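You operate a simulated robot arm through the tools that you are given. There is no shell and no other tool. Be economical: measure what you need, move in short steps, check, and stop when the job is done.

Carry out the task below with a simulated two-armed robot. There is one attempt and no reset: what you move stays moved.

## Task
Pick up the bottle marked "foam" from the top of the grey bench with one hand, pass it to the other hand and put it on the floor of the orange tool tray. Set down upright: bottle.
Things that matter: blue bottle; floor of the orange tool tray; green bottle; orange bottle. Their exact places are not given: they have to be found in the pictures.

The check looks at the end state, three seconds after you hand in, the way a careful person would. Anything else that was tipped, shoved, dropped, spilled or broken makes it a failure.

## Robot
Two 7-joint arms with two-finger parallel grippers on one trunk, on a base that drives. Base frame: it is fixed to the floor where the robot stands at the start and does not move with it; the origin is under the middle of the robot, x ahead of it, y to its left, z up. Readings come in m, degrees, newtons and seconds.
The left shoulder is at the start at [0.05, 0.161, 1.098], the right one opposite. With the tool pointing down near the work surface each hand reaches from about 0.22 to 0.68 m from the robot's upright axis, wherever it stands, measured 20 degrees to its own side. Places, roughly: floor of the orange tool tray [3.2, 1.7, 0.7]. Payload 3.43 kg a hand.
The tool frame of a hand sits at the grasp point between the pads (the TCP): z along the fingers, y along the line on which they close. The tips reach 0.03 m beyond it. Largest opening 0.094 m; finger width 0.028, thickness 0.01; the body of the gripper, 0.05 by 0.096 m, starts 0.055 m behind the TCP.
Orientation is told as [roll, pitch, yaw] about the base's x, y, z axes, in that order, counted from this pose: with the fingers straight down and closing along the base's y, the tool's x points along the base's -x, its y along +y and its z along -z.

## Interface
- The arms move only by the tool apply_moves. It takes "left_rows", "right_rows" or both (then of equal length, played together; a hand with none holds still); each is one flat list of numbers, 7 for each row, row after row: the turn, a rotation vector about the tool's x, y, z in degrees, then the shift along the tool's x, y, z in m, then the closure in counts, from 0 (fully open) to 255 (shut). In form: [ax, ay, az, x, y, z, hand, ax, ay, az, x, y, z, hand, ...]. A call has 1 to 12 rows; each row shifts and turns the commanded pose from where the row before left it, along the tool's axes as they then stand. A row lasts 0.2 s, in which the tool goes at most 0.05 m and 8.6 degrees; a call with a longer step from one row to the next is refused whole, and so is a gripper value outside its range. A pose out of reach is approached as far as the arm can. The call stops where the force on the tool passes 40 N (or 10 N more than at its start, if that is more) or the arm is blocked; 0.2 s more then pass. The fingers move at their own pace (about 0.045 m/s each) and stop on an object; they squeeze with about 28 N. The grip force told is the motor's: it shows also when the fingers shut on nothing. Time passes only in rows, and 0.2 s behind the last, so rows that do not move let the fingers close. It gives the time, the measured TCP pose, the force on the tool (base axes), the opening and the grip force at its end, in the units of the frame above (readings bear some noise), with the torque about the TCP (base axes, N m) and any sound that the robot's microphone picked up.
- Cameras (640 x 400 px; columns grow to the right, rows downward): "scene" is now at [0.1286, -0.0136, 1.2275]; the picture's right is [-0.15, -0.99, 0.00], its down [-0.53, 0.08, -0.85] and it looks along [0.84, -0.13, -0.53] (base axes); focal length 257 px, centre (320, 200). "left" rides on the left gripper at [0.076, -0.014, -0.102] in its tool frame; the picture's right is [0.18, 0.98, 0.00], its down [-0.75, 0.14, -0.64] and it looks along [-0.63, 0.12, 0.77] (tool axes); focal length 243 px, centre (320, 200). "right" rides on the right gripper at [0.076, 0.014, -0.102] in its tool frame; the picture's right is [-0.18, 0.98, 0.00], its down [-0.75, -0.14, -0.64] and it looks along [-0.63, -0.12, 0.77] (tool axes); focal length 243 px, centre (320, 200).
- capture(camera): a new picture of that camera. It takes no simulated time.
- slide_trunk(by): slides the trunk up (or, below 0, down) by that many m; the arms and the scene camera ride with it, the base frame stays. It gives what a move gives, with no picture.
- drive_base(legs): drives the robot by 1 to 6 legs, each [ahead, left, turn to the left] in m, m and degrees, along the robot's own axes; the way and the turn of a leg run together, so that a leg with both is an arc; at most 1.5 m and 180 degrees a leg. The arms and the cameras ride along, it lands a little off, and it stops where it bumps. It gives what a move gives.
- head_to(pan, tilt): turns the head with the scene camera to pan (to the left, within 80 degrees either way) and tilt (down, from -29 to 69), counted from straight ahead of the robot. It gives what a move gives.
- pixel_to_xyz(camera, pixels): there is no depth. For up to 12 entries [column, row, z] of the newest picture of that camera ("zoom" is the newest enlarged one), the place [x, y] in the base frame at which the ray of that pixel passes the height z, good to about 0.002 m. It takes no simulated time.
- enlarge(camera, box): a new picture of the part [left, top, right, bottom] of that camera's present view, enlarged. It takes no simulated time.
- finish_job(): hands the job in; it is judged then, once.

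Keep the steps short. Do not move on a guess: measure, check each grasp and each placing, and mend mistakes. In all there are 80 turns and 70 pictures (those below and enlarged ones count). Leave the grippers open and the arms clear of the work at the hand-in unless told otherwise, and finish with a single line.

The tools are called after ">>>" by a JSON object that holds its "api" and its "payload". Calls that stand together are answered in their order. apply_moves: Moves the arms, as the interface text tells. Its arguments: {"type":"object","properties":{"left_rows":{"type":"array","items":{"type":"number"}},"right_rows":{"type":"array","items":{"type":"number"}}},"required":[]} The other tools are called the same way: slide_trunk (by) slides the trunk up or down; drive_base (legs) drives the base; head_to (pan, tilt) turns the head that bears the scene camera; capture (camera) takes a picture; pixel_to_xyz (camera, pixels) gives the place at which the rays of pixels pass given heights; enlarge (camera, box) takes an enlarged picture of a part of a camera's view; finish_job () hands the job in.

At the start:

```text
t: 0.0
left_ee_pos: [0.3966, 0.1074, 1.0743]
left_tool_rot: [0.0, 0.0, 0.1]
left_wrist_force: [0.2, -0.9, 0.2]
left_torque: [0.01, 0.03, 0.0]
left_gripper_width: 0.0941
left_finger_force: 0.2
right_ee_pos: [0.3578, -0.199, 1.0662]
right_tool_rot: [0.1, 0.0, 0.1]
right_wrist_force: [-0.3, 0.7, -0.6]
right_torque: [-0.03, -0.01, -0.02]
right_gripper_width: 0.0942
right_finger_force: 0.0
trunk travel left (down, up): [-0.125, 0.142]
robot x, y, heading: [-0.0053, -0.003, 0.0]
head pan, tilt: [-8.8, 32.1]
```

scene: 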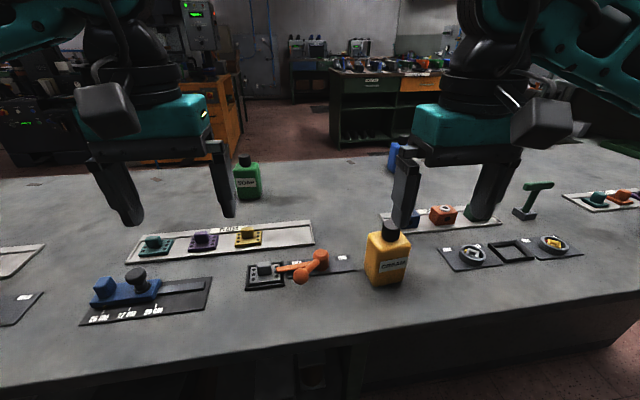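
right: 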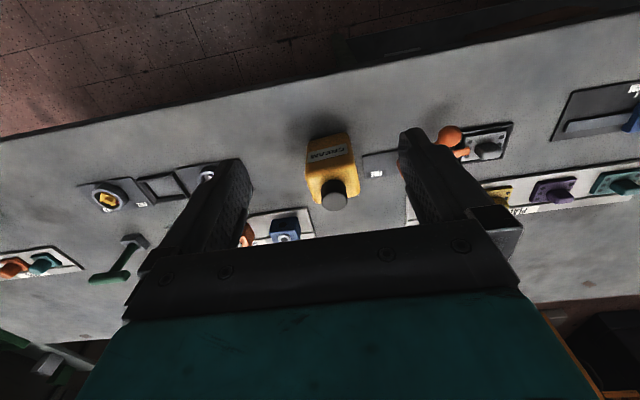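
left: 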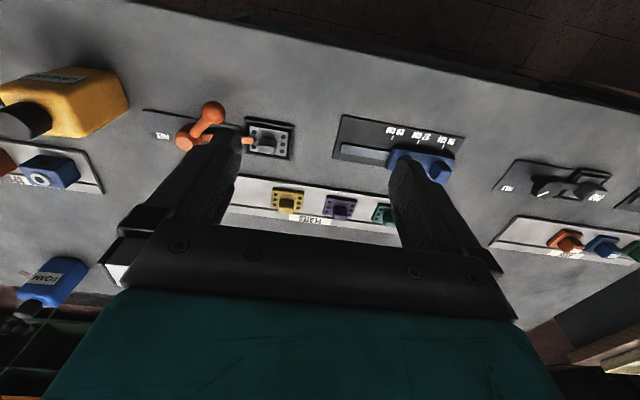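

I see three bottles: orange at (388,252), green at (247,178) and blue at (395,157). I'll enlarge to read their labels.

>>> {"api": "enlarge", "payload": {"camera": "left", "box": [0, 220, 140, 340]}}

>>> {"api": "enlarge", "payload": {"camera": "scene", "box": [220, 130, 440, 290]}}

```text
3.33 times, centred on (70, 280) of left
```

zoom: 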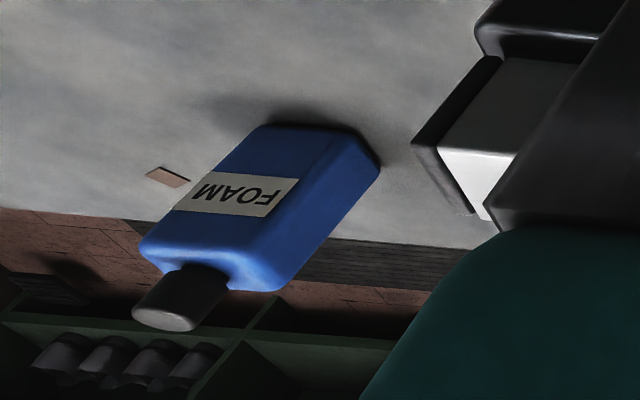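

```text
2.50 times, centred on (330, 210) of scene
```

zoom: 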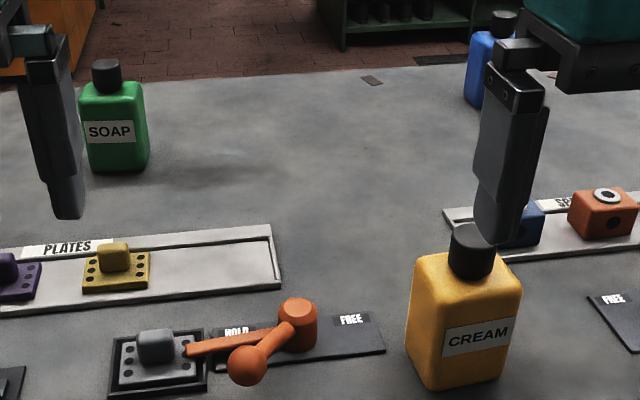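

The blue one says FOAM and stands near the far bench edge. I'll measure all three bottles and the bench.

>>> {"api": "pixel_to_xyz", "payload": {"camera": "left", "pixels": [[52.6, 258, 0.8], [88, 269.5, 0.8], [22, 316, 0.98], [22, 316, 0.95], [40, 235, 0.8]]}}

>>> {"api": "pixel_to_xyz", "payload": {"camera": "scene", "pixels": [[389, 169, 0.8], [236, 198, 0.8], [260, 196, 0.8], [372, 283, 0.8], [402, 281, 0.8], [250, 164, 0.8], [400, 149, 0.8], [100, 170, 0.8], [320, 350, 0.8], [600, 300, 0.8]]}}

>>> {"api": "head_to", "payload": {"pan": 28, "tilt": 15}}

>>> {"api": "capture", "payload": {"camera": "scene"}}

```text
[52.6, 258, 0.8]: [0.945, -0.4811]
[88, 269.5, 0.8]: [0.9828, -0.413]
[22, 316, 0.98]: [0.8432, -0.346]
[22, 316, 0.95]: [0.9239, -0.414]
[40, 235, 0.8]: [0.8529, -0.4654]
```

```text
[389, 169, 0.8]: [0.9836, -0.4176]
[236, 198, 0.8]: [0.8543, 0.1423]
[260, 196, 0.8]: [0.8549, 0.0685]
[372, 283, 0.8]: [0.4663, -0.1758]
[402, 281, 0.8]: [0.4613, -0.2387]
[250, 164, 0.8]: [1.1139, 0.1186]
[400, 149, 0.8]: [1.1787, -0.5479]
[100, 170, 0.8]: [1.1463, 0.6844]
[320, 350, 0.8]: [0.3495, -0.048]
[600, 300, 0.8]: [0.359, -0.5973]
```

```text
t: 1.0
left_ee_pos: [0.3959, 0.1071, 1.0736]
left_tool_rot: [0.0, 0.0, 0.1]
left_wrist_force: [0.7, -0.5, -0.1]
left_torque: [0.02, -0.02, 0.03]
left_gripper_width: 0.0938
left_finger_force: 0.0
right_ee_pos: [0.3581, -0.1989, 1.0647]
right_tool_rot: [0.0, 0.0, -0.1]
right_wrist_force: [-0.8, -0.9, 0.4]
right_torque: [-0.02, -0.01, 0.04]
right_gripper_width: 0.0942
right_finger_force: 0.2
trunk travel left (down, up): [-0.125, 0.142]
robot x, y, heading: [-0.0028, 0.0022, 0.3]
head pan, tilt: [28.0, 15.0]
```

```text
64 pictures are left
```

scene: 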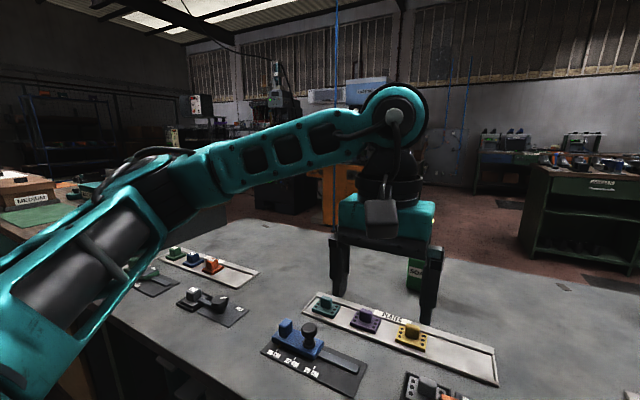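

The tray should lie behind the left arm, and the bottle is too far to reach from here, so I must drive round the bench. I'll look right and left for the way.

>>> {"api": "head_to", "payload": {"pan": -50, "tilt": 25}}

>>> {"api": "capture", "payload": {"camera": "scene"}}

>>> {"api": "head_to", "payload": {"pan": 75, "tilt": 25}}

>>> {"api": "capture", "payload": {"camera": "scene"}}

```text
t: 2.5
left_ee_pos: [0.3947, 0.1066, 1.0744]
left_tool_rot: [0.0, 0.0, 0.1]
left_wrist_force: [-0.7, -0.4, -1.3]
left_torque: [0.02, 0.0, -0.01]
left_gripper_width: 0.0939
left_finger_force: 0.0
right_ee_pos: [0.3591, -0.1984, 1.0659]
right_tool_rot: [0.0, 0.0, -0.1]
right_wrist_force: [-0.1, -0.3, 0.5]
right_torque: [-0.01, 0.03, 0.04]
right_gripper_width: 0.0939
right_finger_force: 0.1
trunk travel left (down, up): [-0.125, 0.142]
robot x, y, heading: [-0.0019, 0.0015, -0.0]
head pan, tilt: [-50.0, 25.0]
```

```text
63 pictures are left
```

scene: 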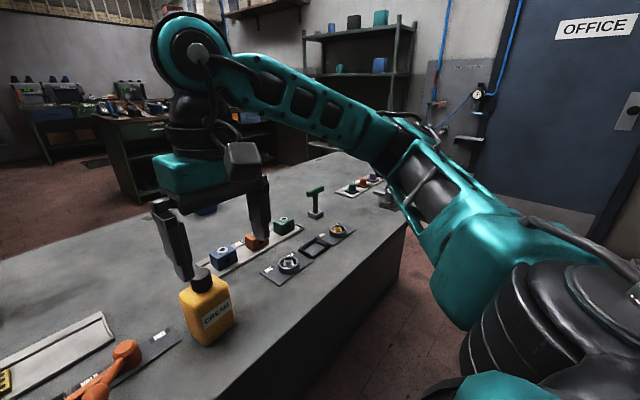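

```text
t: 4.6
left_ee_pos: [0.3957, 0.1058, 1.0749]
left_tool_rot: [0.0, 0.0, 0.2]
left_wrist_force: [-0.7, 0.6, -0.6]
left_torque: [0.03, -0.02, -0.02]
left_gripper_width: 0.0939
left_finger_force: 0.0
right_ee_pos: [0.3588, -0.1991, 1.0644]
right_tool_rot: [-0.1, 0.0, -0.1]
right_wrist_force: [-0.3, -0.4, -0.2]
right_torque: [0.01, 0.04, 0.0]
right_gripper_width: 0.0939
right_finger_force: 0.0
trunk travel left (down, up): [-0.125, 0.142]
robot x, y, heading: [0.0029, -0.0002, 0.2]
head pan, tilt: [75.0, 25.0]
```

```text
62 pictures are left
```

scene: 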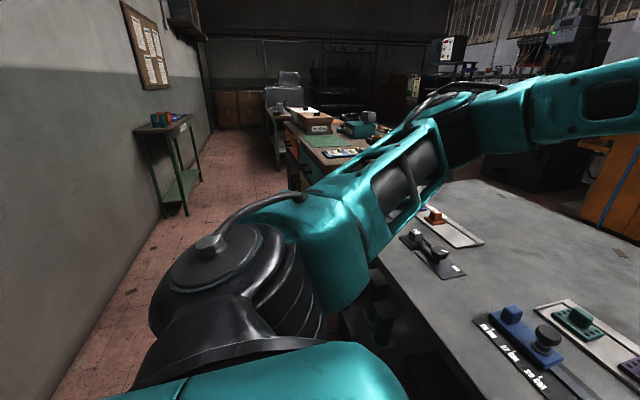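

The near edge of the bench is at x≈0.33. I'll back off 0.35 m so nothing overhangs, then measure the right aisle.

>>> {"api": "drive_base", "payload": {"legs": [[-0.35, 0, 0]]}}

>>> {"api": "head_to", "payload": {"pan": -60, "tilt": 20}}

>>> {"api": "capture", "payload": {"camera": "scene"}}

>>> {"api": "pixel_to_xyz", "payload": {"camera": "scene", "pixels": [[320, 160, 0.8], [360, 200, 0.8], [320, 300, 0.0], [450, 250, 0.0], [600, 250, 0.0], [300, 130, 0.0]]}}

```text
t: 6.8
left_ee_pos: [0.0481, 0.1078, 1.0754]
left_tool_rot: [-0.1, 0.0, 0.6]
left_wrist_force: [0.2, 0.8, 0.4]
left_torque: [0.02, 0.0, 0.02]
left_gripper_width: 0.0941
left_finger_force: 0.0
right_ee_pos: [0.013, -0.1972, 1.0657]
right_tool_rot: [0.1, 0.0, 0.5]
right_wrist_force: [0.5, 1.0, -0.8]
right_torque: [0.0, -0.03, -0.01]
right_gripper_width: 0.0938
right_finger_force: 0.1
trunk travel left (down, up): [-0.125, 0.142]
robot x, y, heading: [-0.3478, -0.0014, 0.5]
head pan, tilt: [75.0, 25.0]
```

```text
t: 9.0
left_ee_pos: [0.0484, 0.1078, 1.0739]
left_tool_rot: [0.0, 0.0, 0.4]
left_wrist_force: [-0.3, -0.8, 0.1]
left_torque: [-0.02, 0.0, -0.04]
left_gripper_width: 0.0942
left_finger_force: 0.1
right_ee_pos: [0.0128, -0.1969, 1.0657]
right_tool_rot: [0.0, 0.0, 0.5]
right_wrist_force: [0.3, 0.9, -0.3]
right_torque: [-0.01, -0.01, -0.02]
right_gripper_width: 0.0939
right_finger_force: 0.0
trunk travel left (down, up): [-0.125, 0.142]
robot x, y, heading: [-0.3475, 0.0003, 0.5]
head pan, tilt: [-60.0, 20.0]
```

```text
61 pictures are left
```

scene: 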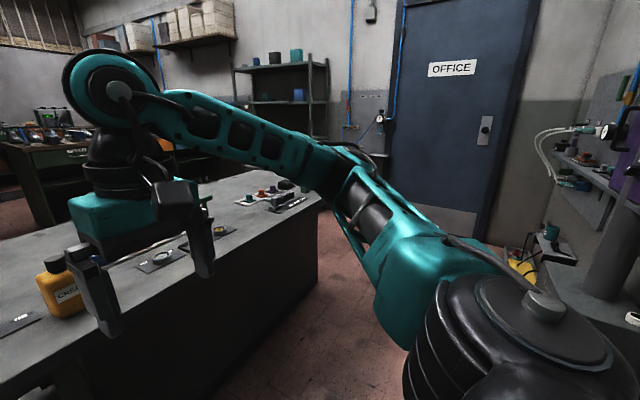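

```text
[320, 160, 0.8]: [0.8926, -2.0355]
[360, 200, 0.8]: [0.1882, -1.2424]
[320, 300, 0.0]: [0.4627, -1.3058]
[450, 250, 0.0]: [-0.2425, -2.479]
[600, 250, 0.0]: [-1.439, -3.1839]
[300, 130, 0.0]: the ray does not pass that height
```

>>> {"api": "pixel_to_xyz", "payload": {"camera": "scene", "pixels": [[318, 208, 0.8], [316, 280, 0.0], [322, 200, 0.8], [390, 205, 0.0], [470, 238, 0.0], [235, 170, 0.8], [335, 225, 0.0], [505, 270, 0.0]]}}

>>> {"api": "head_to", "payload": {"pan": -75, "tilt": 45}}

>>> {"api": "capture", "payload": {"camera": "scene"}}

```text
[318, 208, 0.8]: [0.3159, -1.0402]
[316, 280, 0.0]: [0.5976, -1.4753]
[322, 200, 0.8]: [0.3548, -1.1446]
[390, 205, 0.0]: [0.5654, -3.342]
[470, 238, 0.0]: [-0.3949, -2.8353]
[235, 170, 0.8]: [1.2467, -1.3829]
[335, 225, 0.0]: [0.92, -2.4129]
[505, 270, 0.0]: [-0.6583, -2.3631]
```

```text
t: 9.9
left_ee_pos: [0.0469, 0.1098, 1.075]
left_tool_rot: [0.0, 0.0, 0.4]
left_wrist_force: [-0.6, 0.4, 0.2]
left_torque: [0.02, -0.01, 0.0]
left_gripper_width: 0.0938
left_finger_force: 0.2
right_ee_pos: [0.0131, -0.1962, 1.0647]
right_tool_rot: [0.0, 0.1, 0.5]
right_wrist_force: [0.6, -0.3, -0.8]
right_torque: [0.0, 0.01, -0.03]
right_gripper_width: 0.0939
right_finger_force: 0.0
trunk travel left (down, up): [-0.125, 0.142]
robot x, y, heading: [-0.3497, -0.0011, 0.5]
head pan, tilt: [-75.0, 45.0]
```

```text
60 pictures are left
```

scene: 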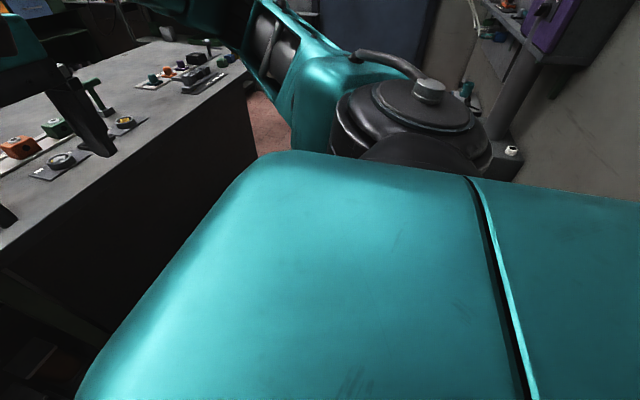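

The right aisle is about 1.7 m wide (bench end y≈-1.15, door y≈-2.9). I'll turn right and look along the way.

>>> {"api": "drive_base", "payload": {"legs": [[0, 0, -90]]}}

>>> {"api": "head_to", "payload": {"pan": 0, "tilt": 25}}

>>> {"api": "capture", "payload": {"camera": "scene"}}

>>> {"api": "pixel_to_xyz", "payload": {"camera": "scene", "pixels": [[320, 200, 0.0], [320, 250, 0.0], [320, 170, 0], [200, 220, 0.8], [500, 250, 0.0], [450, 220, 0.0]]}}

```text
t: 14.4
left_ee_pos: [-0.2442, -0.4019, 1.0741]
left_tool_rot: [-0.4, 0.1, -91.5]
left_wrist_force: [-0.6, -0.8, -0.3]
left_torque: [0.03, 0.01, -0.04]
left_gripper_width: 0.0938
left_finger_force: 0.1
right_ee_pos: [-0.541, -0.3558, 1.065]
right_tool_rot: [-0.8, 0.3, -89.8]
right_wrist_force: [0.5, 0.5, -0.4]
right_torque: [-0.01, -0.02, 0.02]
right_gripper_width: 0.0939
right_finger_force: 0.0
trunk travel left (down, up): [-0.125, 0.142]
robot x, y, heading: [-0.3449, -0.0043, -91.3]
head pan, tilt: [-75.0, 45.0]
stopped in leg 1: the robot was blocked; the commanded pose is now the measured one
```

```text
t: 15.9
left_ee_pos: [-0.2444, -0.4025, 1.0722]
left_tool_rot: [-0.4, 0.2, -91.6]
left_wrist_force: [-0.4, 0.4, -0.4]
left_torque: [-0.02, 0.0, -0.03]
left_gripper_width: 0.0939
left_finger_force: 0.1
right_ee_pos: [-0.541, -0.3559, 1.0638]
right_tool_rot: [-0.8, 0.4, -90.2]
right_wrist_force: [-0.5, 0.6, -0.1]
right_torque: [0.0, -0.02, 0.01]
right_gripper_width: 0.0939
right_finger_force: 0.0
trunk travel left (down, up): [-0.125, 0.142]
robot x, y, heading: [-0.3425, 0.0, -91.6]
head pan, tilt: [0.0, 25.0]
```

```text
59 pictures are left
```

scene: 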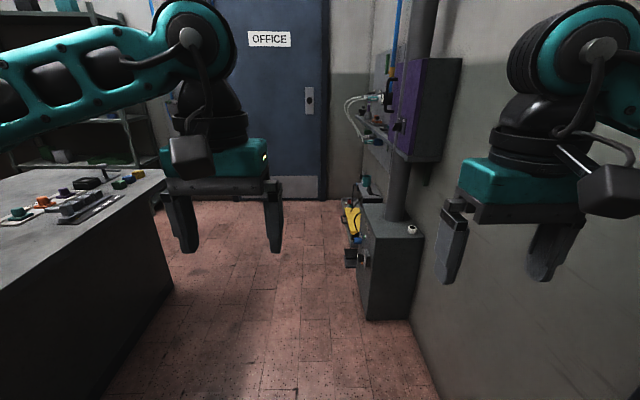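

```text
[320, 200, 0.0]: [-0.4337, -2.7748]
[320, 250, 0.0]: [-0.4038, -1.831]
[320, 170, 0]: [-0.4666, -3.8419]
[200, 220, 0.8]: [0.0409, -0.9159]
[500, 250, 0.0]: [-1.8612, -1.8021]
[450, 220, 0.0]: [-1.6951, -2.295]
```

It stopped within a degree or two of the turn, because the right elbow is near a wall. I'll measure the wall and box.

>>> {"api": "pixel_to_xyz", "payload": {"camera": "scene", "pixels": [[368, 320, 0.0], [410, 320, 0.0], [345, 265, 0.0], [430, 380, 0.0], [413, 160, 1.25], [390, 145, 1.25], [165, 185, 0.8], [100, 400, 0.0], [172, 290, 0.0]]}}

>>> {"api": "head_to", "payload": {"pan": -65, "tilt": 20}}

>>> {"api": "capture", "payload": {"camera": "scene"}}

>>> {"api": "head_to", "payload": {"pan": 65, "tilt": 20}}

>>> {"api": "capture", "payload": {"camera": "scene"}}

```text
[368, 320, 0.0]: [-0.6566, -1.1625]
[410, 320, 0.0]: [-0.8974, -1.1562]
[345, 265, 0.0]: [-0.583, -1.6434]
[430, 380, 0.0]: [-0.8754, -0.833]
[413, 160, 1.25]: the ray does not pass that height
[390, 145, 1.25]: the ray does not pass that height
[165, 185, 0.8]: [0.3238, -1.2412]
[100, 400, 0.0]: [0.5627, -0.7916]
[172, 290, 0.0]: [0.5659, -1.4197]
```

```text
t: 17.2
left_ee_pos: [-0.2451, -0.4023, 1.0727]
left_tool_rot: [-0.6, 0.2, -91.7]
left_wrist_force: [-0.2, 0.1, -0.3]
left_torque: [0.03, 0.02, 0.01]
left_gripper_width: 0.0942
left_finger_force: 0.1
right_ee_pos: [-0.5402, -0.3555, 1.0648]
right_tool_rot: [-0.9, 0.4, -90.1]
right_wrist_force: [-0.7, -0.2, 0.5]
right_torque: [-0.03, 0.01, 0.02]
right_gripper_width: 0.094
right_finger_force: 0.2
trunk travel left (down, up): [-0.125, 0.142]
robot x, y, heading: [-0.3427, 0.0037, -91.7]
head pan, tilt: [-65.0, 20.0]
```

```text
58 pictures are left
```

scene: 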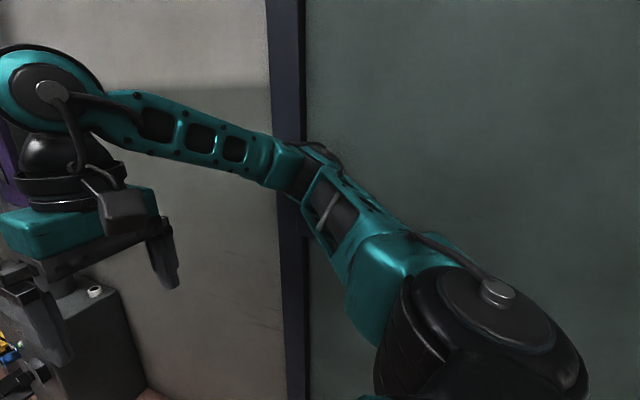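

```text
t: 19.4
left_ee_pos: [-0.2451, -0.4029, 1.072]
left_tool_rot: [-0.5, 0.1, -91.6]
left_wrist_force: [0.0, 0.8, -0.2]
left_torque: [-0.02, -0.03, -0.01]
left_gripper_width: 0.094
left_finger_force: 0.0
right_ee_pos: [-0.5405, -0.3554, 1.0644]
right_tool_rot: [-0.8, 0.4, -90.1]
right_wrist_force: [0.0, 0.2, 0.3]
right_torque: [0.01, -0.01, -0.02]
right_gripper_width: 0.0939
right_finger_force: 0.1
trunk travel left (down, up): [-0.125, 0.142]
robot x, y, heading: [-0.3491, -0.0007, -91.9]
head pan, tilt: [65.0, 20.0]
```

```text
57 pictures are left
```

scene: 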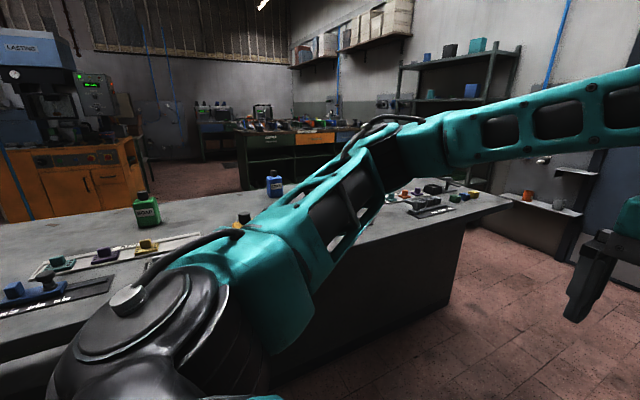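

Facing sideways is too wide here (elbow to wall at x≈-0.9). I'll turn back to heading 0 and strafe right instead. First I'll check the floor points beyond the bench end.

>>> {"api": "pixel_to_xyz", "payload": {"camera": "scene", "pixels": [[560, 258, 0.0], [480, 225, 0.0], [510, 203, 0.8], [440, 305, 0.0], [245, 190, 0.0], [155, 203, 0.0], [20, 220, 0.0], [420, 178, 0.8], [570, 215, 0.75], [468, 185, 0.0]]}}

>>> {"api": "drive_base", "payload": {"legs": [[0, 0, 91.7], [0.17, 0, 0]]}}

```text
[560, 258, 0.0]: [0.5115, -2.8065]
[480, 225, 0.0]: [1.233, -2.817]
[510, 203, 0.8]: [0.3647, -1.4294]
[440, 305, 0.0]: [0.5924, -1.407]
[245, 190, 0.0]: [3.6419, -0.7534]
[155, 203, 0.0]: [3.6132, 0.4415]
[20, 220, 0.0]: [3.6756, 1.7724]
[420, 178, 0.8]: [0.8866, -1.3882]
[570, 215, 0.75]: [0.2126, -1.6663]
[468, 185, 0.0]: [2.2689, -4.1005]
```

```text
t: 24.7
left_ee_pos: [0.2185, 0.0993, 1.0741]
left_tool_rot: [0.0, 0.1, -0.3]
left_wrist_force: [-0.3, 0.0, -0.4]
left_torque: [0.01, 0.01, 0.0]
left_gripper_width: 0.0942
left_finger_force: 0.0
right_ee_pos: [0.1771, -0.198, 1.0644]
right_tool_rot: [-0.3, 0.3, 1.0]
right_wrist_force: [-0.5, -0.4, 0.1]
right_torque: [-0.02, 0.04, 0.01]
right_gripper_width: 0.0942
right_finger_force: 0.1
trunk travel left (down, up): [-0.125, 0.142]
robot x, y, heading: [-0.1797, -0.0027, -0.7]
head pan, tilt: [65.0, 20.0]
```

Bench end is at y≈-1.43 and the door wall at y≈-2.8. I'll strafe to y≈-2.0.

>>> {"api": "drive_base", "payload": {"legs": [[0, -1.2, 0.7], [0, -0.8, 0]]}}

>>> {"api": "head_to", "payload": {"pan": 0, "tilt": 20}}

>>> {"api": "capture", "payload": {"camera": "scene"}}

>>> {"api": "pixel_to_xyz", "payload": {"camera": "scene", "pixels": [[320, 200, 0.0], [320, 300, 0.0], [200, 220, 0.0], [450, 220, 0.0], [320, 160, 0]]}}

```text
t: 34.6
left_ee_pos: [0.2147, -1.8829, 1.0746]
left_tool_rot: [0.0, 0.0, 1.1]
left_wrist_force: [0.8, -0.7, 0.0]
left_torque: [-0.02, -0.02, 0.03]
left_gripper_width: 0.0938
left_finger_force: 0.1
right_ee_pos: [0.1823, -2.181, 1.0641]
right_tool_rot: [-0.2, 0.3, 2.5]
right_wrist_force: [-0.1, 0.1, 0.0]
right_torque: [0.01, 0.02, 0.01]
right_gripper_width: 0.0941
right_finger_force: 0.1
trunk travel left (down, up): [-0.125, 0.142]
robot x, y, heading: [-0.1795, -1.9973, 1.1]
head pan, tilt: [65.0, 20.0]
```

```text
t: 36.0
left_ee_pos: [0.2148, -1.8835, 1.0742]
left_tool_rot: [0.0, 0.0, 1.1]
left_wrist_force: [0.3, -0.4, -0.1]
left_torque: [0.03, 0.05, 0.0]
left_gripper_width: 0.0942
left_finger_force: 0.0
right_ee_pos: [0.1827, -2.1814, 1.0644]
right_tool_rot: [-0.3, 0.3, 2.5]
right_wrist_force: [0.0, -0.5, -0.7]
right_torque: [-0.01, 0.01, 0.01]
right_gripper_width: 0.0937
right_finger_force: 0.1
trunk travel left (down, up): [-0.125, 0.142]
robot x, y, heading: [-0.1773, -1.9963, 1.0]
head pan, tilt: [0.0, 20.0]
```

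```text
56 pictures are left
```

scene: 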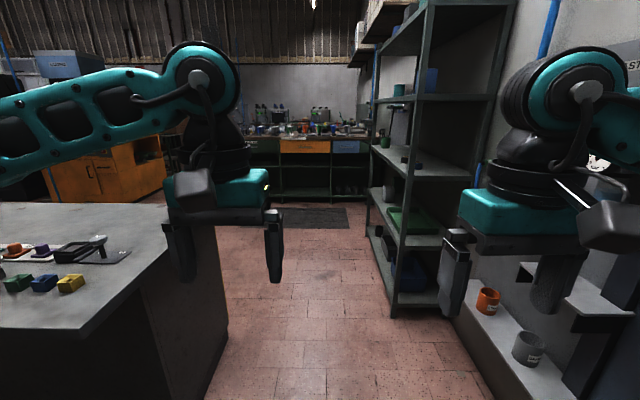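

```text
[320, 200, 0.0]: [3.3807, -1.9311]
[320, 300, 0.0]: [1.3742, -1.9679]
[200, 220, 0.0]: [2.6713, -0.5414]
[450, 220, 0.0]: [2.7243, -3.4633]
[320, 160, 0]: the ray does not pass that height
```

>>> {"api": "pixel_to_xyz", "payload": {"camera": "scene", "pixels": [[393, 318, 0.0], [368, 222, 0.0], [85, 335, 0.8], [168, 203, 0.8], [225, 345, 0.0], [460, 315, 0.5], [455, 310, 0.0], [500, 400, 0.0], [165, 200, 0.0]]}}

>>> {"api": "head_to", "payload": {"pan": -45, "tilt": 30}}

>>> {"api": "capture", "payload": {"camera": "scene"}}

```text
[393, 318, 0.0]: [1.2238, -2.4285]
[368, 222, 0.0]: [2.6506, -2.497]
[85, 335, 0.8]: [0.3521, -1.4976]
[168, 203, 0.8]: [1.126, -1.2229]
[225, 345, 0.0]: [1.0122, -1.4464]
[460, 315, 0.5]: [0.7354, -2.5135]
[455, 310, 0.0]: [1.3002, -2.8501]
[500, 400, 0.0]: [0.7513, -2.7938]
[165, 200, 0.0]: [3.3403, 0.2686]
```

```text
t: 37.1
left_ee_pos: [0.2162, -1.8849, 1.0747]
left_tool_rot: [-0.1, 0.0, 1.1]
left_wrist_force: [-0.3, -0.3, -0.6]
left_torque: [0.01, -0.03, 0.01]
left_gripper_width: 0.0939
left_finger_force: 0.1
right_ee_pos: [0.1822, -2.1816, 1.065]
right_tool_rot: [-0.3, 0.3, 2.4]
right_wrist_force: [0.0, 0.4, 0.1]
right_torque: [0.0, 0.03, -0.03]
right_gripper_width: 0.0939
right_finger_force: 0.1
trunk travel left (down, up): [-0.125, 0.142]
robot x, y, heading: [-0.178, -1.9962, 0.9]
head pan, tilt: [-45.0, 30.0]
```

```text
55 pictures are left
```

scene: 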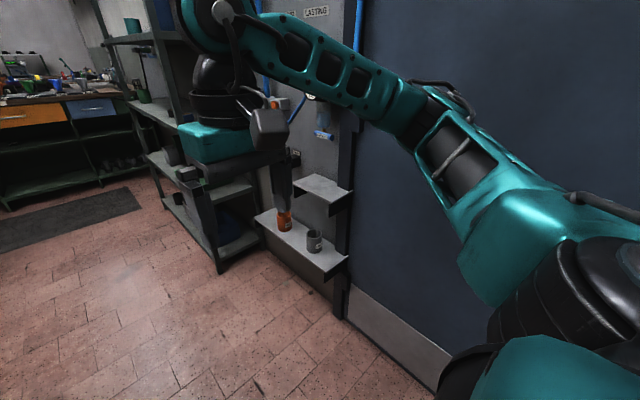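

The gap between shelf (y≈-2.43) and bench (y≈-1.45) is about 0.95 m. I'll go through facing the bench end (heading 90), which is the narrower way, and with hands clear above it.

>>> {"api": "drive_base", "payload": {"legs": [[0.32, 0.08, 0], [0, 0, 89]]}}

>>> {"api": "head_to", "payload": {"pan": 0, "tilt": 35}}

>>> {"api": "capture", "payload": {"camera": "scene"}}

>>> {"api": "pixel_to_xyz", "payload": {"camera": "scene", "pixels": [[320, 300, 0.8], [320, 350, 0.8], [450, 300, 0.8], [200, 300, 0.8]]}}

```text
t: 43.0
left_ee_pos: [0.0495, -1.5144, 1.0742]
left_tool_rot: [-0.1, 0.0, 88.5]
left_wrist_force: [0.5, 0.0, 0.1]
left_torque: [0.01, 0.04, -0.01]
left_gripper_width: 0.094
left_finger_force: 0.0
right_ee_pos: [0.3459, -1.5625, 1.064]
right_tool_rot: [-0.3, 0.2, 89.9]
right_wrist_force: [-0.9, 0.6, 0.3]
right_torque: [0.01, 0.01, 0.02]
right_gripper_width: 0.0941
right_finger_force: 0.2
trunk travel left (down, up): [-0.125, 0.142]
robot x, y, heading: [0.1452, -1.915, 88.3]
head pan, tilt: [-45.0, 30.0]
```

```text
t: 44.1
left_ee_pos: [0.0497, -1.5143, 1.0751]
left_tool_rot: [0.0, -0.1, 88.5]
left_wrist_force: [-0.2, 0.4, -1.3]
left_torque: [0.01, -0.01, 0.0]
left_gripper_width: 0.0939
left_finger_force: 0.0
right_ee_pos: [0.3449, -1.5624, 1.0651]
right_tool_rot: [-0.3, 0.3, 89.9]
right_wrist_force: [0.2, -0.9, -0.5]
right_torque: [-0.01, 0.0, 0.01]
right_gripper_width: 0.0939
right_finger_force: 0.2
trunk travel left (down, up): [-0.125, 0.142]
robot x, y, heading: [0.1442, -1.9167, 88.5]
head pan, tilt: [0.0, 35.0]
```

```text
54 pictures are left
```

scene: 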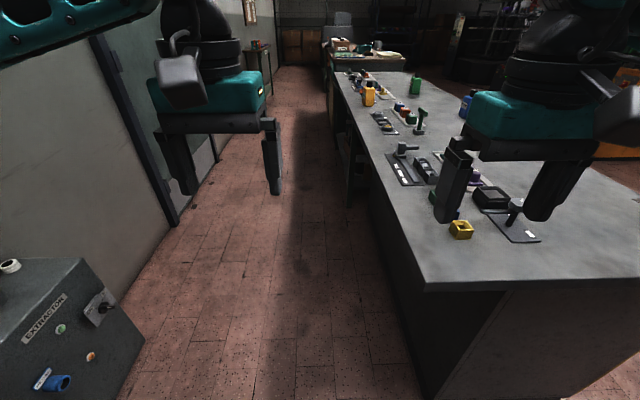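

```text
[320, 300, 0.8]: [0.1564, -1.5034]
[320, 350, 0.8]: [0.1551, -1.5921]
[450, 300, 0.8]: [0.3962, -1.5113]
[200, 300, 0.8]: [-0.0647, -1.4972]
```

The bench end is at y≈-1.49 and the hands pass well above it. I'll strafe right to x≈1.85.

>>> {"api": "drive_base", "payload": {"legs": [[0, -0.85, 1.5], [0, -0.85, 0]]}}

>>> {"api": "capture", "payload": {"camera": "scene"}}

>>> {"api": "pixel_to_xyz", "payload": {"camera": "scene", "pixels": [[320, 300, 0.8], [320, 100, 0], [320, 80, 0], [200, 300, 0.8]]}}

```text
t: 52.9
left_ee_pos: [1.7917, -1.566, 1.0747]
left_tool_rot: [0.0, 0.0, 87.3]
left_wrist_force: [0.0, -1.0, -1.0]
left_torque: [0.0, 0.02, 0.0]
left_gripper_width: 0.0939
left_finger_force: 0.0
right_ee_pos: [2.0886, -1.6189, 1.0633]
right_tool_rot: [-0.3, 0.2, 88.7]
right_wrist_force: [-0.4, -0.4, -0.3]
right_torque: [0.02, 0.0, 0.0]
right_gripper_width: 0.0939
right_finger_force: 0.1
trunk travel left (down, up): [-0.125, 0.142]
robot x, y, heading: [1.8777, -1.9678, 87.2]
head pan, tilt: [0.0, 35.0]
```

```text
53 pictures are left
```

scene: 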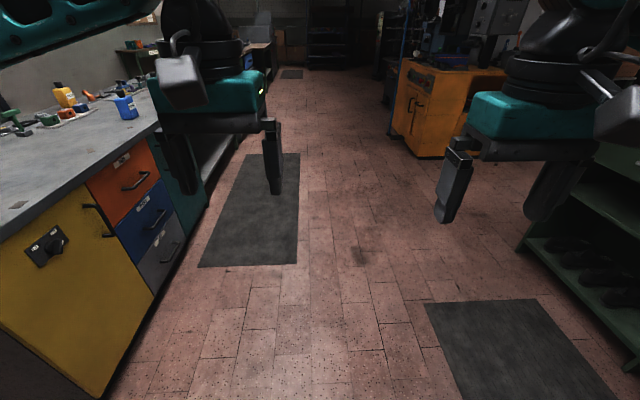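

```text
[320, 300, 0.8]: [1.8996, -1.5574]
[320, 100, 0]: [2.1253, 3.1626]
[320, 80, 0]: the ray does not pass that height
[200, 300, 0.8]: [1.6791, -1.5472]
```

The way is clear. I'll drive ahead to about y=-0.5 and take a look at the tray area.

>>> {"api": "drive_base", "payload": {"legs": [[1.45, 0.0, 2.8]]}}

>>> {"api": "head_to", "payload": {"pan": -30, "tilt": 20}}

>>> {"api": "capture", "payload": {"camera": "scene"}}

>>> {"api": "head_to", "payload": {"pan": 70, "tilt": 30}}

>>> {"api": "capture", "payload": {"camera": "scene"}}

```text
t: 59.9
left_ee_pos: [1.7897, -0.1785, 1.0741]
left_tool_rot: [0.0, 0.0, 91.0]
left_wrist_force: [-0.4, -0.1, -0.4]
left_torque: [-0.02, -0.02, 0.02]
left_gripper_width: 0.0939
left_finger_force: 0.0
right_ee_pos: [2.0881, -0.2124, 1.0623]
right_tool_rot: [-0.3, 0.4, 92.4]
right_wrist_force: [0.3, 0.4, 0.6]
right_torque: [0.0, 0.01, 0.0]
right_gripper_width: 0.0939
right_finger_force: 0.1
trunk travel left (down, up): [-0.125, 0.142]
robot x, y, heading: [1.8993, -0.5725, 90.8]
head pan, tilt: [0.0, 35.0]
```

```text
t: 60.9
left_ee_pos: [1.7878, -0.1787, 1.0747]
left_tool_rot: [-0.1, 0.1, 91.0]
left_wrist_force: [0.3, -0.1, 0.6]
left_torque: [0.0, -0.03, 0.03]
left_gripper_width: 0.0937
left_finger_force: 0.1
right_ee_pos: [2.0872, -0.2127, 1.0634]
right_tool_rot: [-0.2, 0.3, 92.4]
right_wrist_force: [0.0, 0.5, -0.2]
right_torque: [0.02, 0.01, -0.04]
right_gripper_width: 0.0939
right_finger_force: 0.1
trunk travel left (down, up): [-0.125, 0.142]
robot x, y, heading: [1.9021, -0.5766, 91.0]
head pan, tilt: [-30.0, 20.0]
```

```text
52 pictures are left
```

scene: 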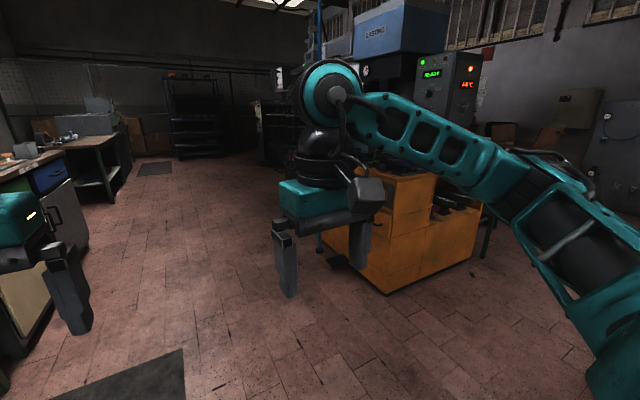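

```text
t: 62.6
left_ee_pos: [1.7893, -0.1785, 1.0746]
left_tool_rot: [-0.1, 0.0, 91.0]
left_wrist_force: [0.3, -0.5, -0.2]
left_torque: [-0.01, -0.01, 0.0]
left_gripper_width: 0.0941
left_finger_force: 0.0
right_ee_pos: [2.0876, -0.2121, 1.064]
right_tool_rot: [-0.3, 0.2, 92.5]
right_wrist_force: [-0.9, -0.3, -0.1]
right_torque: [0.0, 0.01, 0.03]
right_gripper_width: 0.0941
right_finger_force: 0.1
trunk travel left (down, up): [-0.125, 0.142]
robot x, y, heading: [1.9085, -0.5752, 90.8]
head pan, tilt: [70.0, 30.0]
```

```text
51 pictures are left
```

scene: 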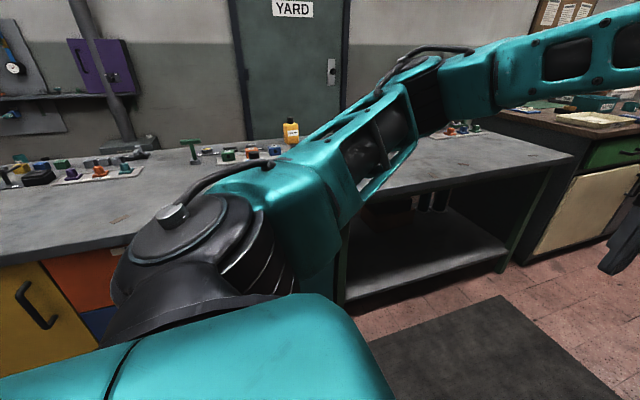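

I'll turn to face the bench and look at the bottle.

>>> {"api": "drive_base", "payload": {"legs": [[0, 0, 89]]}}

>>> {"api": "head_to", "payload": {"pan": 0, "tilt": 30}}

>>> {"api": "capture", "payload": {"camera": "scene"}}

```text
t: 66.8
left_ee_pos: [1.5055, -0.6774, 1.0754]
left_tool_rot: [-0.1, -0.1, 179.7]
left_wrist_force: [-0.5, -0.7, -0.2]
left_torque: [-0.02, 0.01, 0.0]
left_gripper_width: 0.0941
left_finger_force: 0.1
right_ee_pos: [1.5466, -0.3798, 1.0638]
right_tool_rot: [-0.3, 0.3, -178.9]
right_wrist_force: [0.0, 0.2, -0.6]
right_torque: [-0.01, 0.02, 0.01]
right_gripper_width: 0.0944
right_finger_force: 0.1
trunk travel left (down, up): [-0.125, 0.142]
robot x, y, heading: [1.9019, -0.5738, 179.4]
head pan, tilt: [70.0, 30.0]
```

```text
t: 68.2
left_ee_pos: [1.5056, -0.6758, 1.0751]
left_tool_rot: [-0.1, 0.0, 179.8]
left_wrist_force: [0.5, 0.1, -0.4]
left_torque: [0.0, -0.03, 0.02]
left_gripper_width: 0.0939
left_finger_force: 0.1
right_ee_pos: [1.5465, -0.38, 1.0631]
right_tool_rot: [-0.2, 0.3, -178.8]
right_wrist_force: [0.2, 0.6, 0.0]
right_torque: [-0.01, 0.02, 0.02]
right_gripper_width: 0.0938
right_finger_force: 0.0
trunk travel left (down, up): [-0.125, 0.142]
robot x, y, heading: [1.9045, -0.571, 179.6]
head pan, tilt: [0.0, 30.0]
```

```text
50 pictures are left
```

scene: 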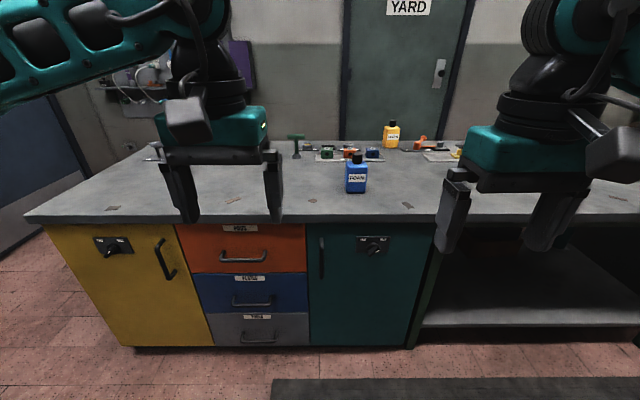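

>>> {"api": "enlarge", "payload": {"camera": "scene", "box": [300, 140, 420, 215]}}

>>> {"api": "pixel_to_xyz", "payload": {"camera": "scene", "pixels": [[346, 192, 0.8], [366, 193, 0.8], [356, 192, 0.8], [356, 222, 0.8], [430, 222, 0.8]]}}

```text
5.33 times, centred on (360, 178) of scene
```

zoom: 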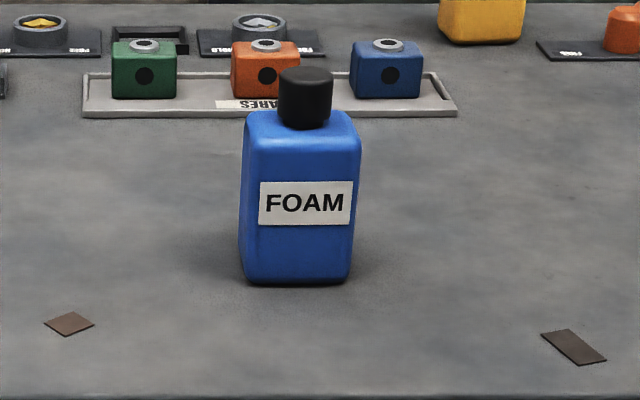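

```text
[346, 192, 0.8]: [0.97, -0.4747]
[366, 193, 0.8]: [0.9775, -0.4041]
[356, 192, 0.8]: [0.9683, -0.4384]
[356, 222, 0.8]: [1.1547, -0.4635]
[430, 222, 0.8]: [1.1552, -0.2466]
```

The bottle stands at about (0.95, -0.44): roughly 0.075 m wide, cap top near z≈0.93.

Plan:
1. The left hand grips low, tilted about 40° below level.
2. It lifts and swings the bottle.
3. The right hand takes the upper body from above and sets it in the tray.

First I'll tilt the left hand in free space and drive nearer.

>>> {"api": "apply_moves", "payload": {"left_rows": [0, -8.4, 0, 0, 0, 0, 0, 0, -8.4, 0, 0, 0, 0, 0, 0, -8.4, 0, 0, 0, 0, 0, 0, -8.4, 0, 0, 0, 0, 0, 0, -8.4, 0, 0, 0, 0, 0, 0, -8, 0, 0, 0, 0, 0]}}

>>> {"api": "drive_base", "payload": {"legs": [[0.1, -0.28, 0.4], [0.22, 0, 0]]}}

>>> {"api": "capture", "payload": {"camera": "left"}}

>>> {"api": "capture", "payload": {"camera": "scene"}}

```text
t: 69.6
left_ee_pos: [1.5035, -0.6769, 1.077]
left_tool_rot: [-0.2, -50.1, 179.8]
left_wrist_force: [0.0, 0.1, -0.2]
left_torque: [0.04, -0.01, -0.01]
left_gripper_width: 0.0941
left_finger_force: 0.0
right_ee_pos: [1.5458, -0.379, 1.0636]
right_tool_rot: [-0.4, 0.3, -178.9]
right_wrist_force: [-0.6, -0.4, -0.7]
right_torque: [0.0, 0.02, -0.03]
right_gripper_width: 0.0939
right_finger_force: 0.1
trunk travel left (down, up): [-0.125, 0.142]
robot x, y, heading: [1.9018, -0.571, 179.6]
head pan, tilt: [0.0, 30.0]
```

```text
t: 72.9
left_ee_pos: [1.1899, -0.3949, 1.0751]
left_tool_rot: [-0.1, -50.0, 180.0]
left_wrist_force: [0.6, -0.6, -0.5]
left_torque: [0.0, 0.0, 0.03]
left_gripper_width: 0.0941
left_finger_force: 0.0
right_ee_pos: [1.2298, -0.0981, 1.0637]
right_tool_rot: [-0.3, 0.4, -178.7]
right_wrist_force: [0.2, -0.2, -0.8]
right_torque: [0.02, -0.01, 0.02]
right_gripper_width: 0.0939
right_finger_force: 0.2
trunk travel left (down, up): [-0.125, 0.142]
robot x, y, heading: [1.587, -0.2895, 180.0]
head pan, tilt: [0.0, 30.0]
```

```text
48 pictures are left
```

left: 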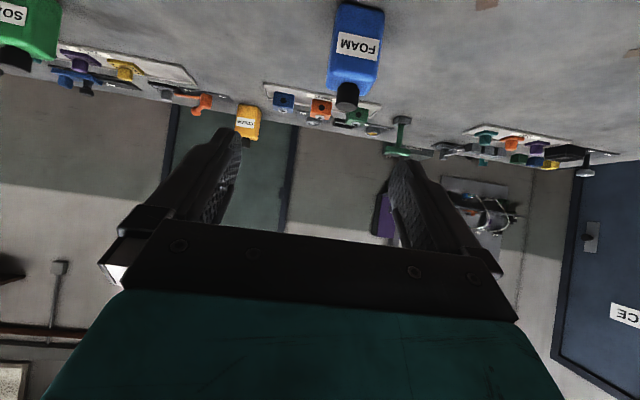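

```text
47 pictures are left
```

scene: 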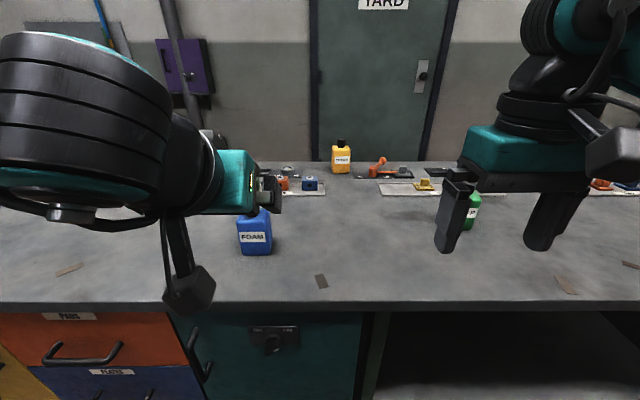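

The left hand is tilted and its camera block stays clear. I'll measure the bottle closely in both views.

>>> {"api": "enlarge", "payload": {"camera": "left", "box": [300, 0, 420, 120]}}

>>> {"api": "enlarge", "payload": {"camera": "scene", "box": [215, 195, 295, 265]}}

```text
3.33 times, centred on (360, 60) of left
```

zoom: 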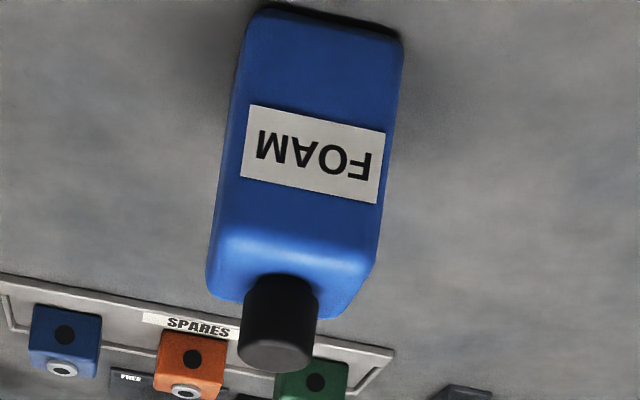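

```text
5.71 times, centred on (255, 230) of scene
```

zoom: 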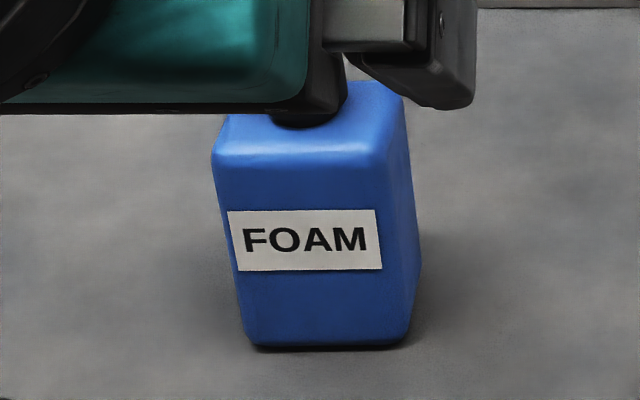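

>>> {"api": "pixel_to_xyz", "payload": {"camera": "zoom", "pixels": [[250, 347, 0.8], [404, 346, 0.8], [421, 268, 0.8], [213, 158, 0.9], [385, 160, 0.9], [405, 100, 0.9], [327, 347, 0.8]]}}

>>> {"api": "pixel_to_xyz", "payload": {"camera": "left", "pixels": [[338, 5, 0.8], [383, 12, 0.8], [345.5, 106, 0.93], [342, 86, 0.905], [331, 128, 0.8], [325.6, 86, 0.9], [368, 93, 0.9]]}}

```text
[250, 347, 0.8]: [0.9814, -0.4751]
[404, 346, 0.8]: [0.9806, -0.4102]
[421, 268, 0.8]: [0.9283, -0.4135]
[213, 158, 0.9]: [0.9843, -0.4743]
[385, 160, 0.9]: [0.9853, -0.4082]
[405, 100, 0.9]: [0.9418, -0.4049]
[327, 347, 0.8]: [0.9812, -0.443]
```

```text
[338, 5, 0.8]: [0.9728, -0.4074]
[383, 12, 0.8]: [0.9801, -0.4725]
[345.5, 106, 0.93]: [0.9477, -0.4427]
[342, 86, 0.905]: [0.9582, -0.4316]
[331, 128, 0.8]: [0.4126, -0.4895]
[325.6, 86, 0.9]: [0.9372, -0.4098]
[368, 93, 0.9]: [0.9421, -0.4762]
```

The bottle is square to the bench: centre about (0.955, -0.442), width 0.067, body top about 0.905. I'll go to a pre-grasp point 0.12 m back along the fingers.

>>> {"api": "apply_moves", "payload": {"left_rows": [0, 0, 0, 0.0068, 0.0094, 0.041, 0, 0, 0, 0, 0.0068, 0.0094, 0.041, 0, 0, 0, 0, 0.0068, 0.0094, 0.041, 0, 0, 0, 0, 0.0068, 0.0094, 0.041, 0, 0, 0, 0, 0.0068, 0.0094, 0.041, 0, 0, 0, 0, 0, 0, 0, 0]}}

>>> {"api": "capture", "payload": {"camera": "left"}}

>>> {"api": "capture", "payload": {"camera": "scene"}}

```text
t: 74.3
left_ee_pos: [1.0547, -0.4425, 0.9143]
left_tool_rot: [0.0, -50.0, 179.9]
left_wrist_force: [-0.2, 0.0, -0.1]
left_torque: [0.01, -0.02, 0.02]
left_gripper_width: 0.0941
left_finger_force: 0.0
right_ee_pos: [1.2312, -0.0981, 1.0637]
right_tool_rot: [-0.3, 0.2, -178.7]
right_wrist_force: [-0.6, -0.3, 0.5]
right_torque: [-0.01, -0.01, 0.0]
right_gripper_width: 0.0938
right_finger_force: 0.2
trunk travel left (down, up): [-0.125, 0.142]
robot x, y, heading: [1.5869, -0.2913, 179.6]
head pan, tilt: [0.0, 30.0]
```

```text
44 pictures are left
```

left: 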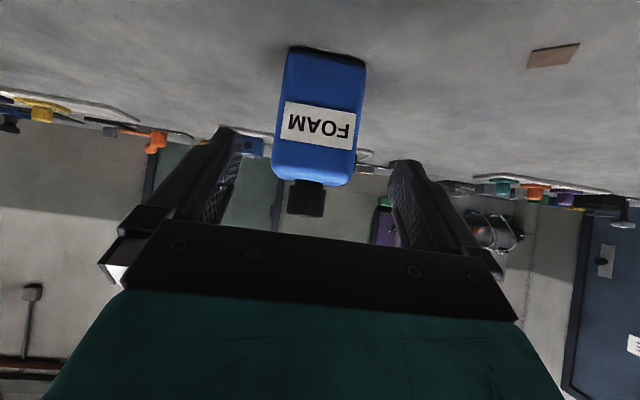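

```text
43 pictures are left
```

scene: 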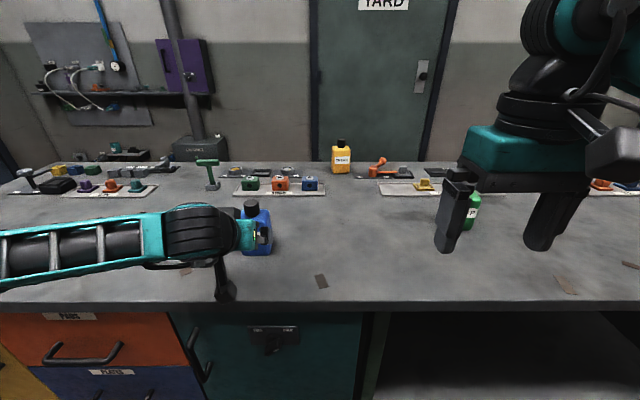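

Aligned. I'll advance 0.118 m along the fingers, then check before closing.

>>> {"api": "apply_moves", "payload": {"left_rows": [0, 0, 0, 0, 0, 0.03, 0, 0, 0, 0, 0, 0, 0.03, 0, 0, 0, 0, 0, 0, 0.03, 0, 0, 0, 0, 0, 0, 0.014, 0, 0, 0, 0, 0, 0, 0.013, 0, 0, 0, 0, 0, 0, 0, 0]}}

>>> {"api": "capture", "payload": {"camera": "left"}}

>>> {"api": "enlarge", "payload": {"camera": "scene", "box": [160, 180, 320, 320]}}

```text
t: 75.7
left_ee_pos: [0.9649, -0.4415, 0.8403]
left_tool_rot: [-0.2, -50.0, 179.8]
left_wrist_force: [-0.3, -0.5, 0.3]
left_torque: [0.02, 0.03, 0.0]
left_gripper_width: 0.0942
left_finger_force: 0.0
right_ee_pos: [1.2292, -0.0985, 1.0637]
right_tool_rot: [-0.3, 0.2, -178.6]
right_wrist_force: [-0.5, -0.4, -0.6]
right_torque: [-0.02, -0.02, 0.03]
right_gripper_width: 0.0941
right_finger_force: 0.0
trunk travel left (down, up): [-0.125, 0.142]
robot x, y, heading: [1.5849, -0.2895, 179.6]
head pan, tilt: [0.0, 30.0]
```

```text
42 pictures are left
```

left: 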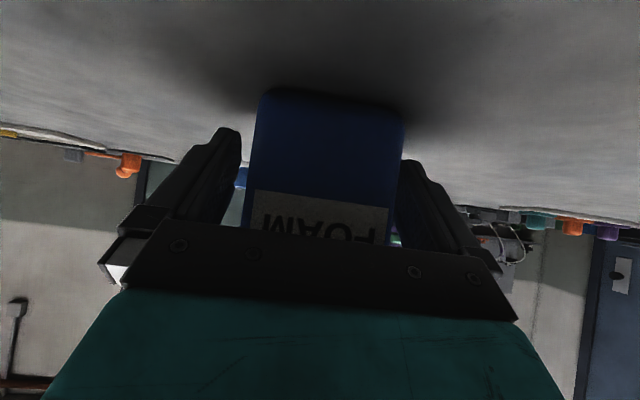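

```text
2.86 times, centred on (240, 250) of scene
```

zoom: 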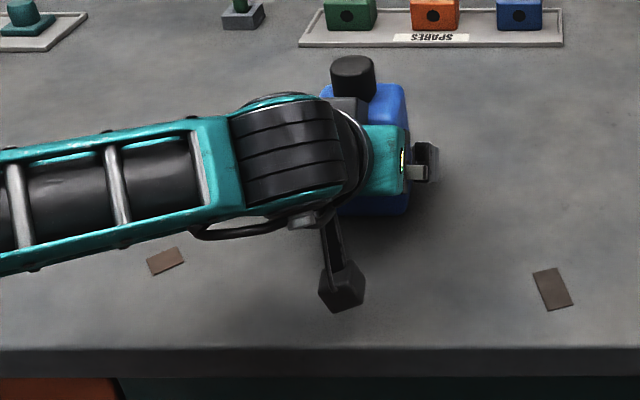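

The bottle sits between the fingers and nothing is touched. I'll close the left hand.

>>> {"api": "apply_moves", "payload": {"left_rows": [0, 0, 0, 0, 0, 0, 255, 0, 0, 0, 0, 0, 0, 255, 0, 0, 0, 0, 0, 0, 255, 0, 0, 0, 0, 0, 0, 255, 0, 0, 0, 0, 0, 0, 255, 0, 0, 0, 0, 0, 0, 255]}}

```text
t: 77.1
left_ee_pos: [0.9642, -0.4415, 0.8408]
left_tool_rot: [-0.1, -50.1, 180.0]
left_wrist_force: [0.1, -0.5, 0.8]
left_torque: [-0.17, 0.06, 0.06]
left_gripper_width: 0.0744
left_finger_force: 28.1
right_ee_pos: [1.2301, -0.0975, 1.0646]
right_tool_rot: [-0.3, 0.2, -178.7]
right_wrist_force: [0.2, -0.1, -0.8]
right_torque: [0.0, -0.01, -0.01]
right_gripper_width: 0.094
right_finger_force: 0.0
trunk travel left (down, up): [-0.125, 0.142]
robot x, y, heading: [1.5888, -0.2904, 180.1]
head pan, tilt: [0.0, 30.0]
```

Gripped: width 0.0744 m, 28 N. I'll lift straight up 0.04 m, then on to 0.16 m.

>>> {"api": "apply_moves", "payload": {"left_rows": [0, 0, 0, -0.0153, 0, -0.0129, 255, 0, 0, 0, -0.0153, 0, -0.0129, 255, 0, 0, 0, -0.023, 0, -0.0193, 255, 0, 0, 0, -0.023, 0, -0.0193, 255, 0, 0, 0, -0.023, 0, -0.0193, 255, 0, 0, 0, -0.023, 0, -0.0193, 255, 0, 0, 0, 0, 0, 0, 255]}}

>>> {"api": "capture", "payload": {"camera": "scene"}}

```text
t: 78.7
left_ee_pos: [0.965, -0.4423, 1.0038]
left_tool_rot: [-0.2, -49.9, 179.9]
left_wrist_force: [0.3, 0.7, -3.9]
left_torque: [-0.02, 0.0, -0.01]
left_gripper_width: 0.0742
left_finger_force: 27.5
right_ee_pos: [1.2289, -0.0971, 1.0647]
right_tool_rot: [-0.4, 0.4, -178.8]
right_wrist_force: [-0.5, 0.0, 0.1]
right_torque: [0.04, -0.04, 0.01]
right_gripper_width: 0.0941
right_finger_force: 0.0
trunk travel left (down, up): [-0.125, 0.142]
robot x, y, heading: [1.5854, -0.2916, 179.7]
head pan, tilt: [0.0, 30.0]
```

```text
40 pictures are left
```

scene: 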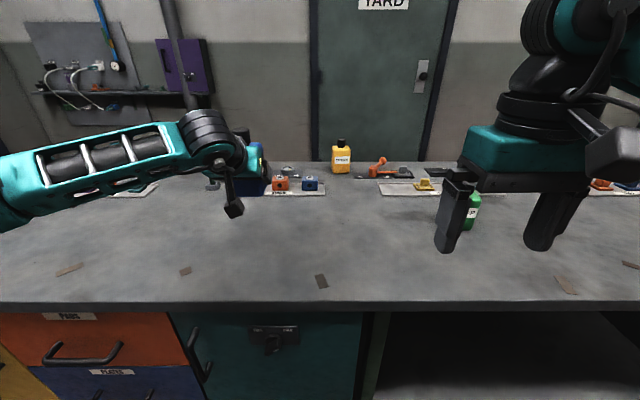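

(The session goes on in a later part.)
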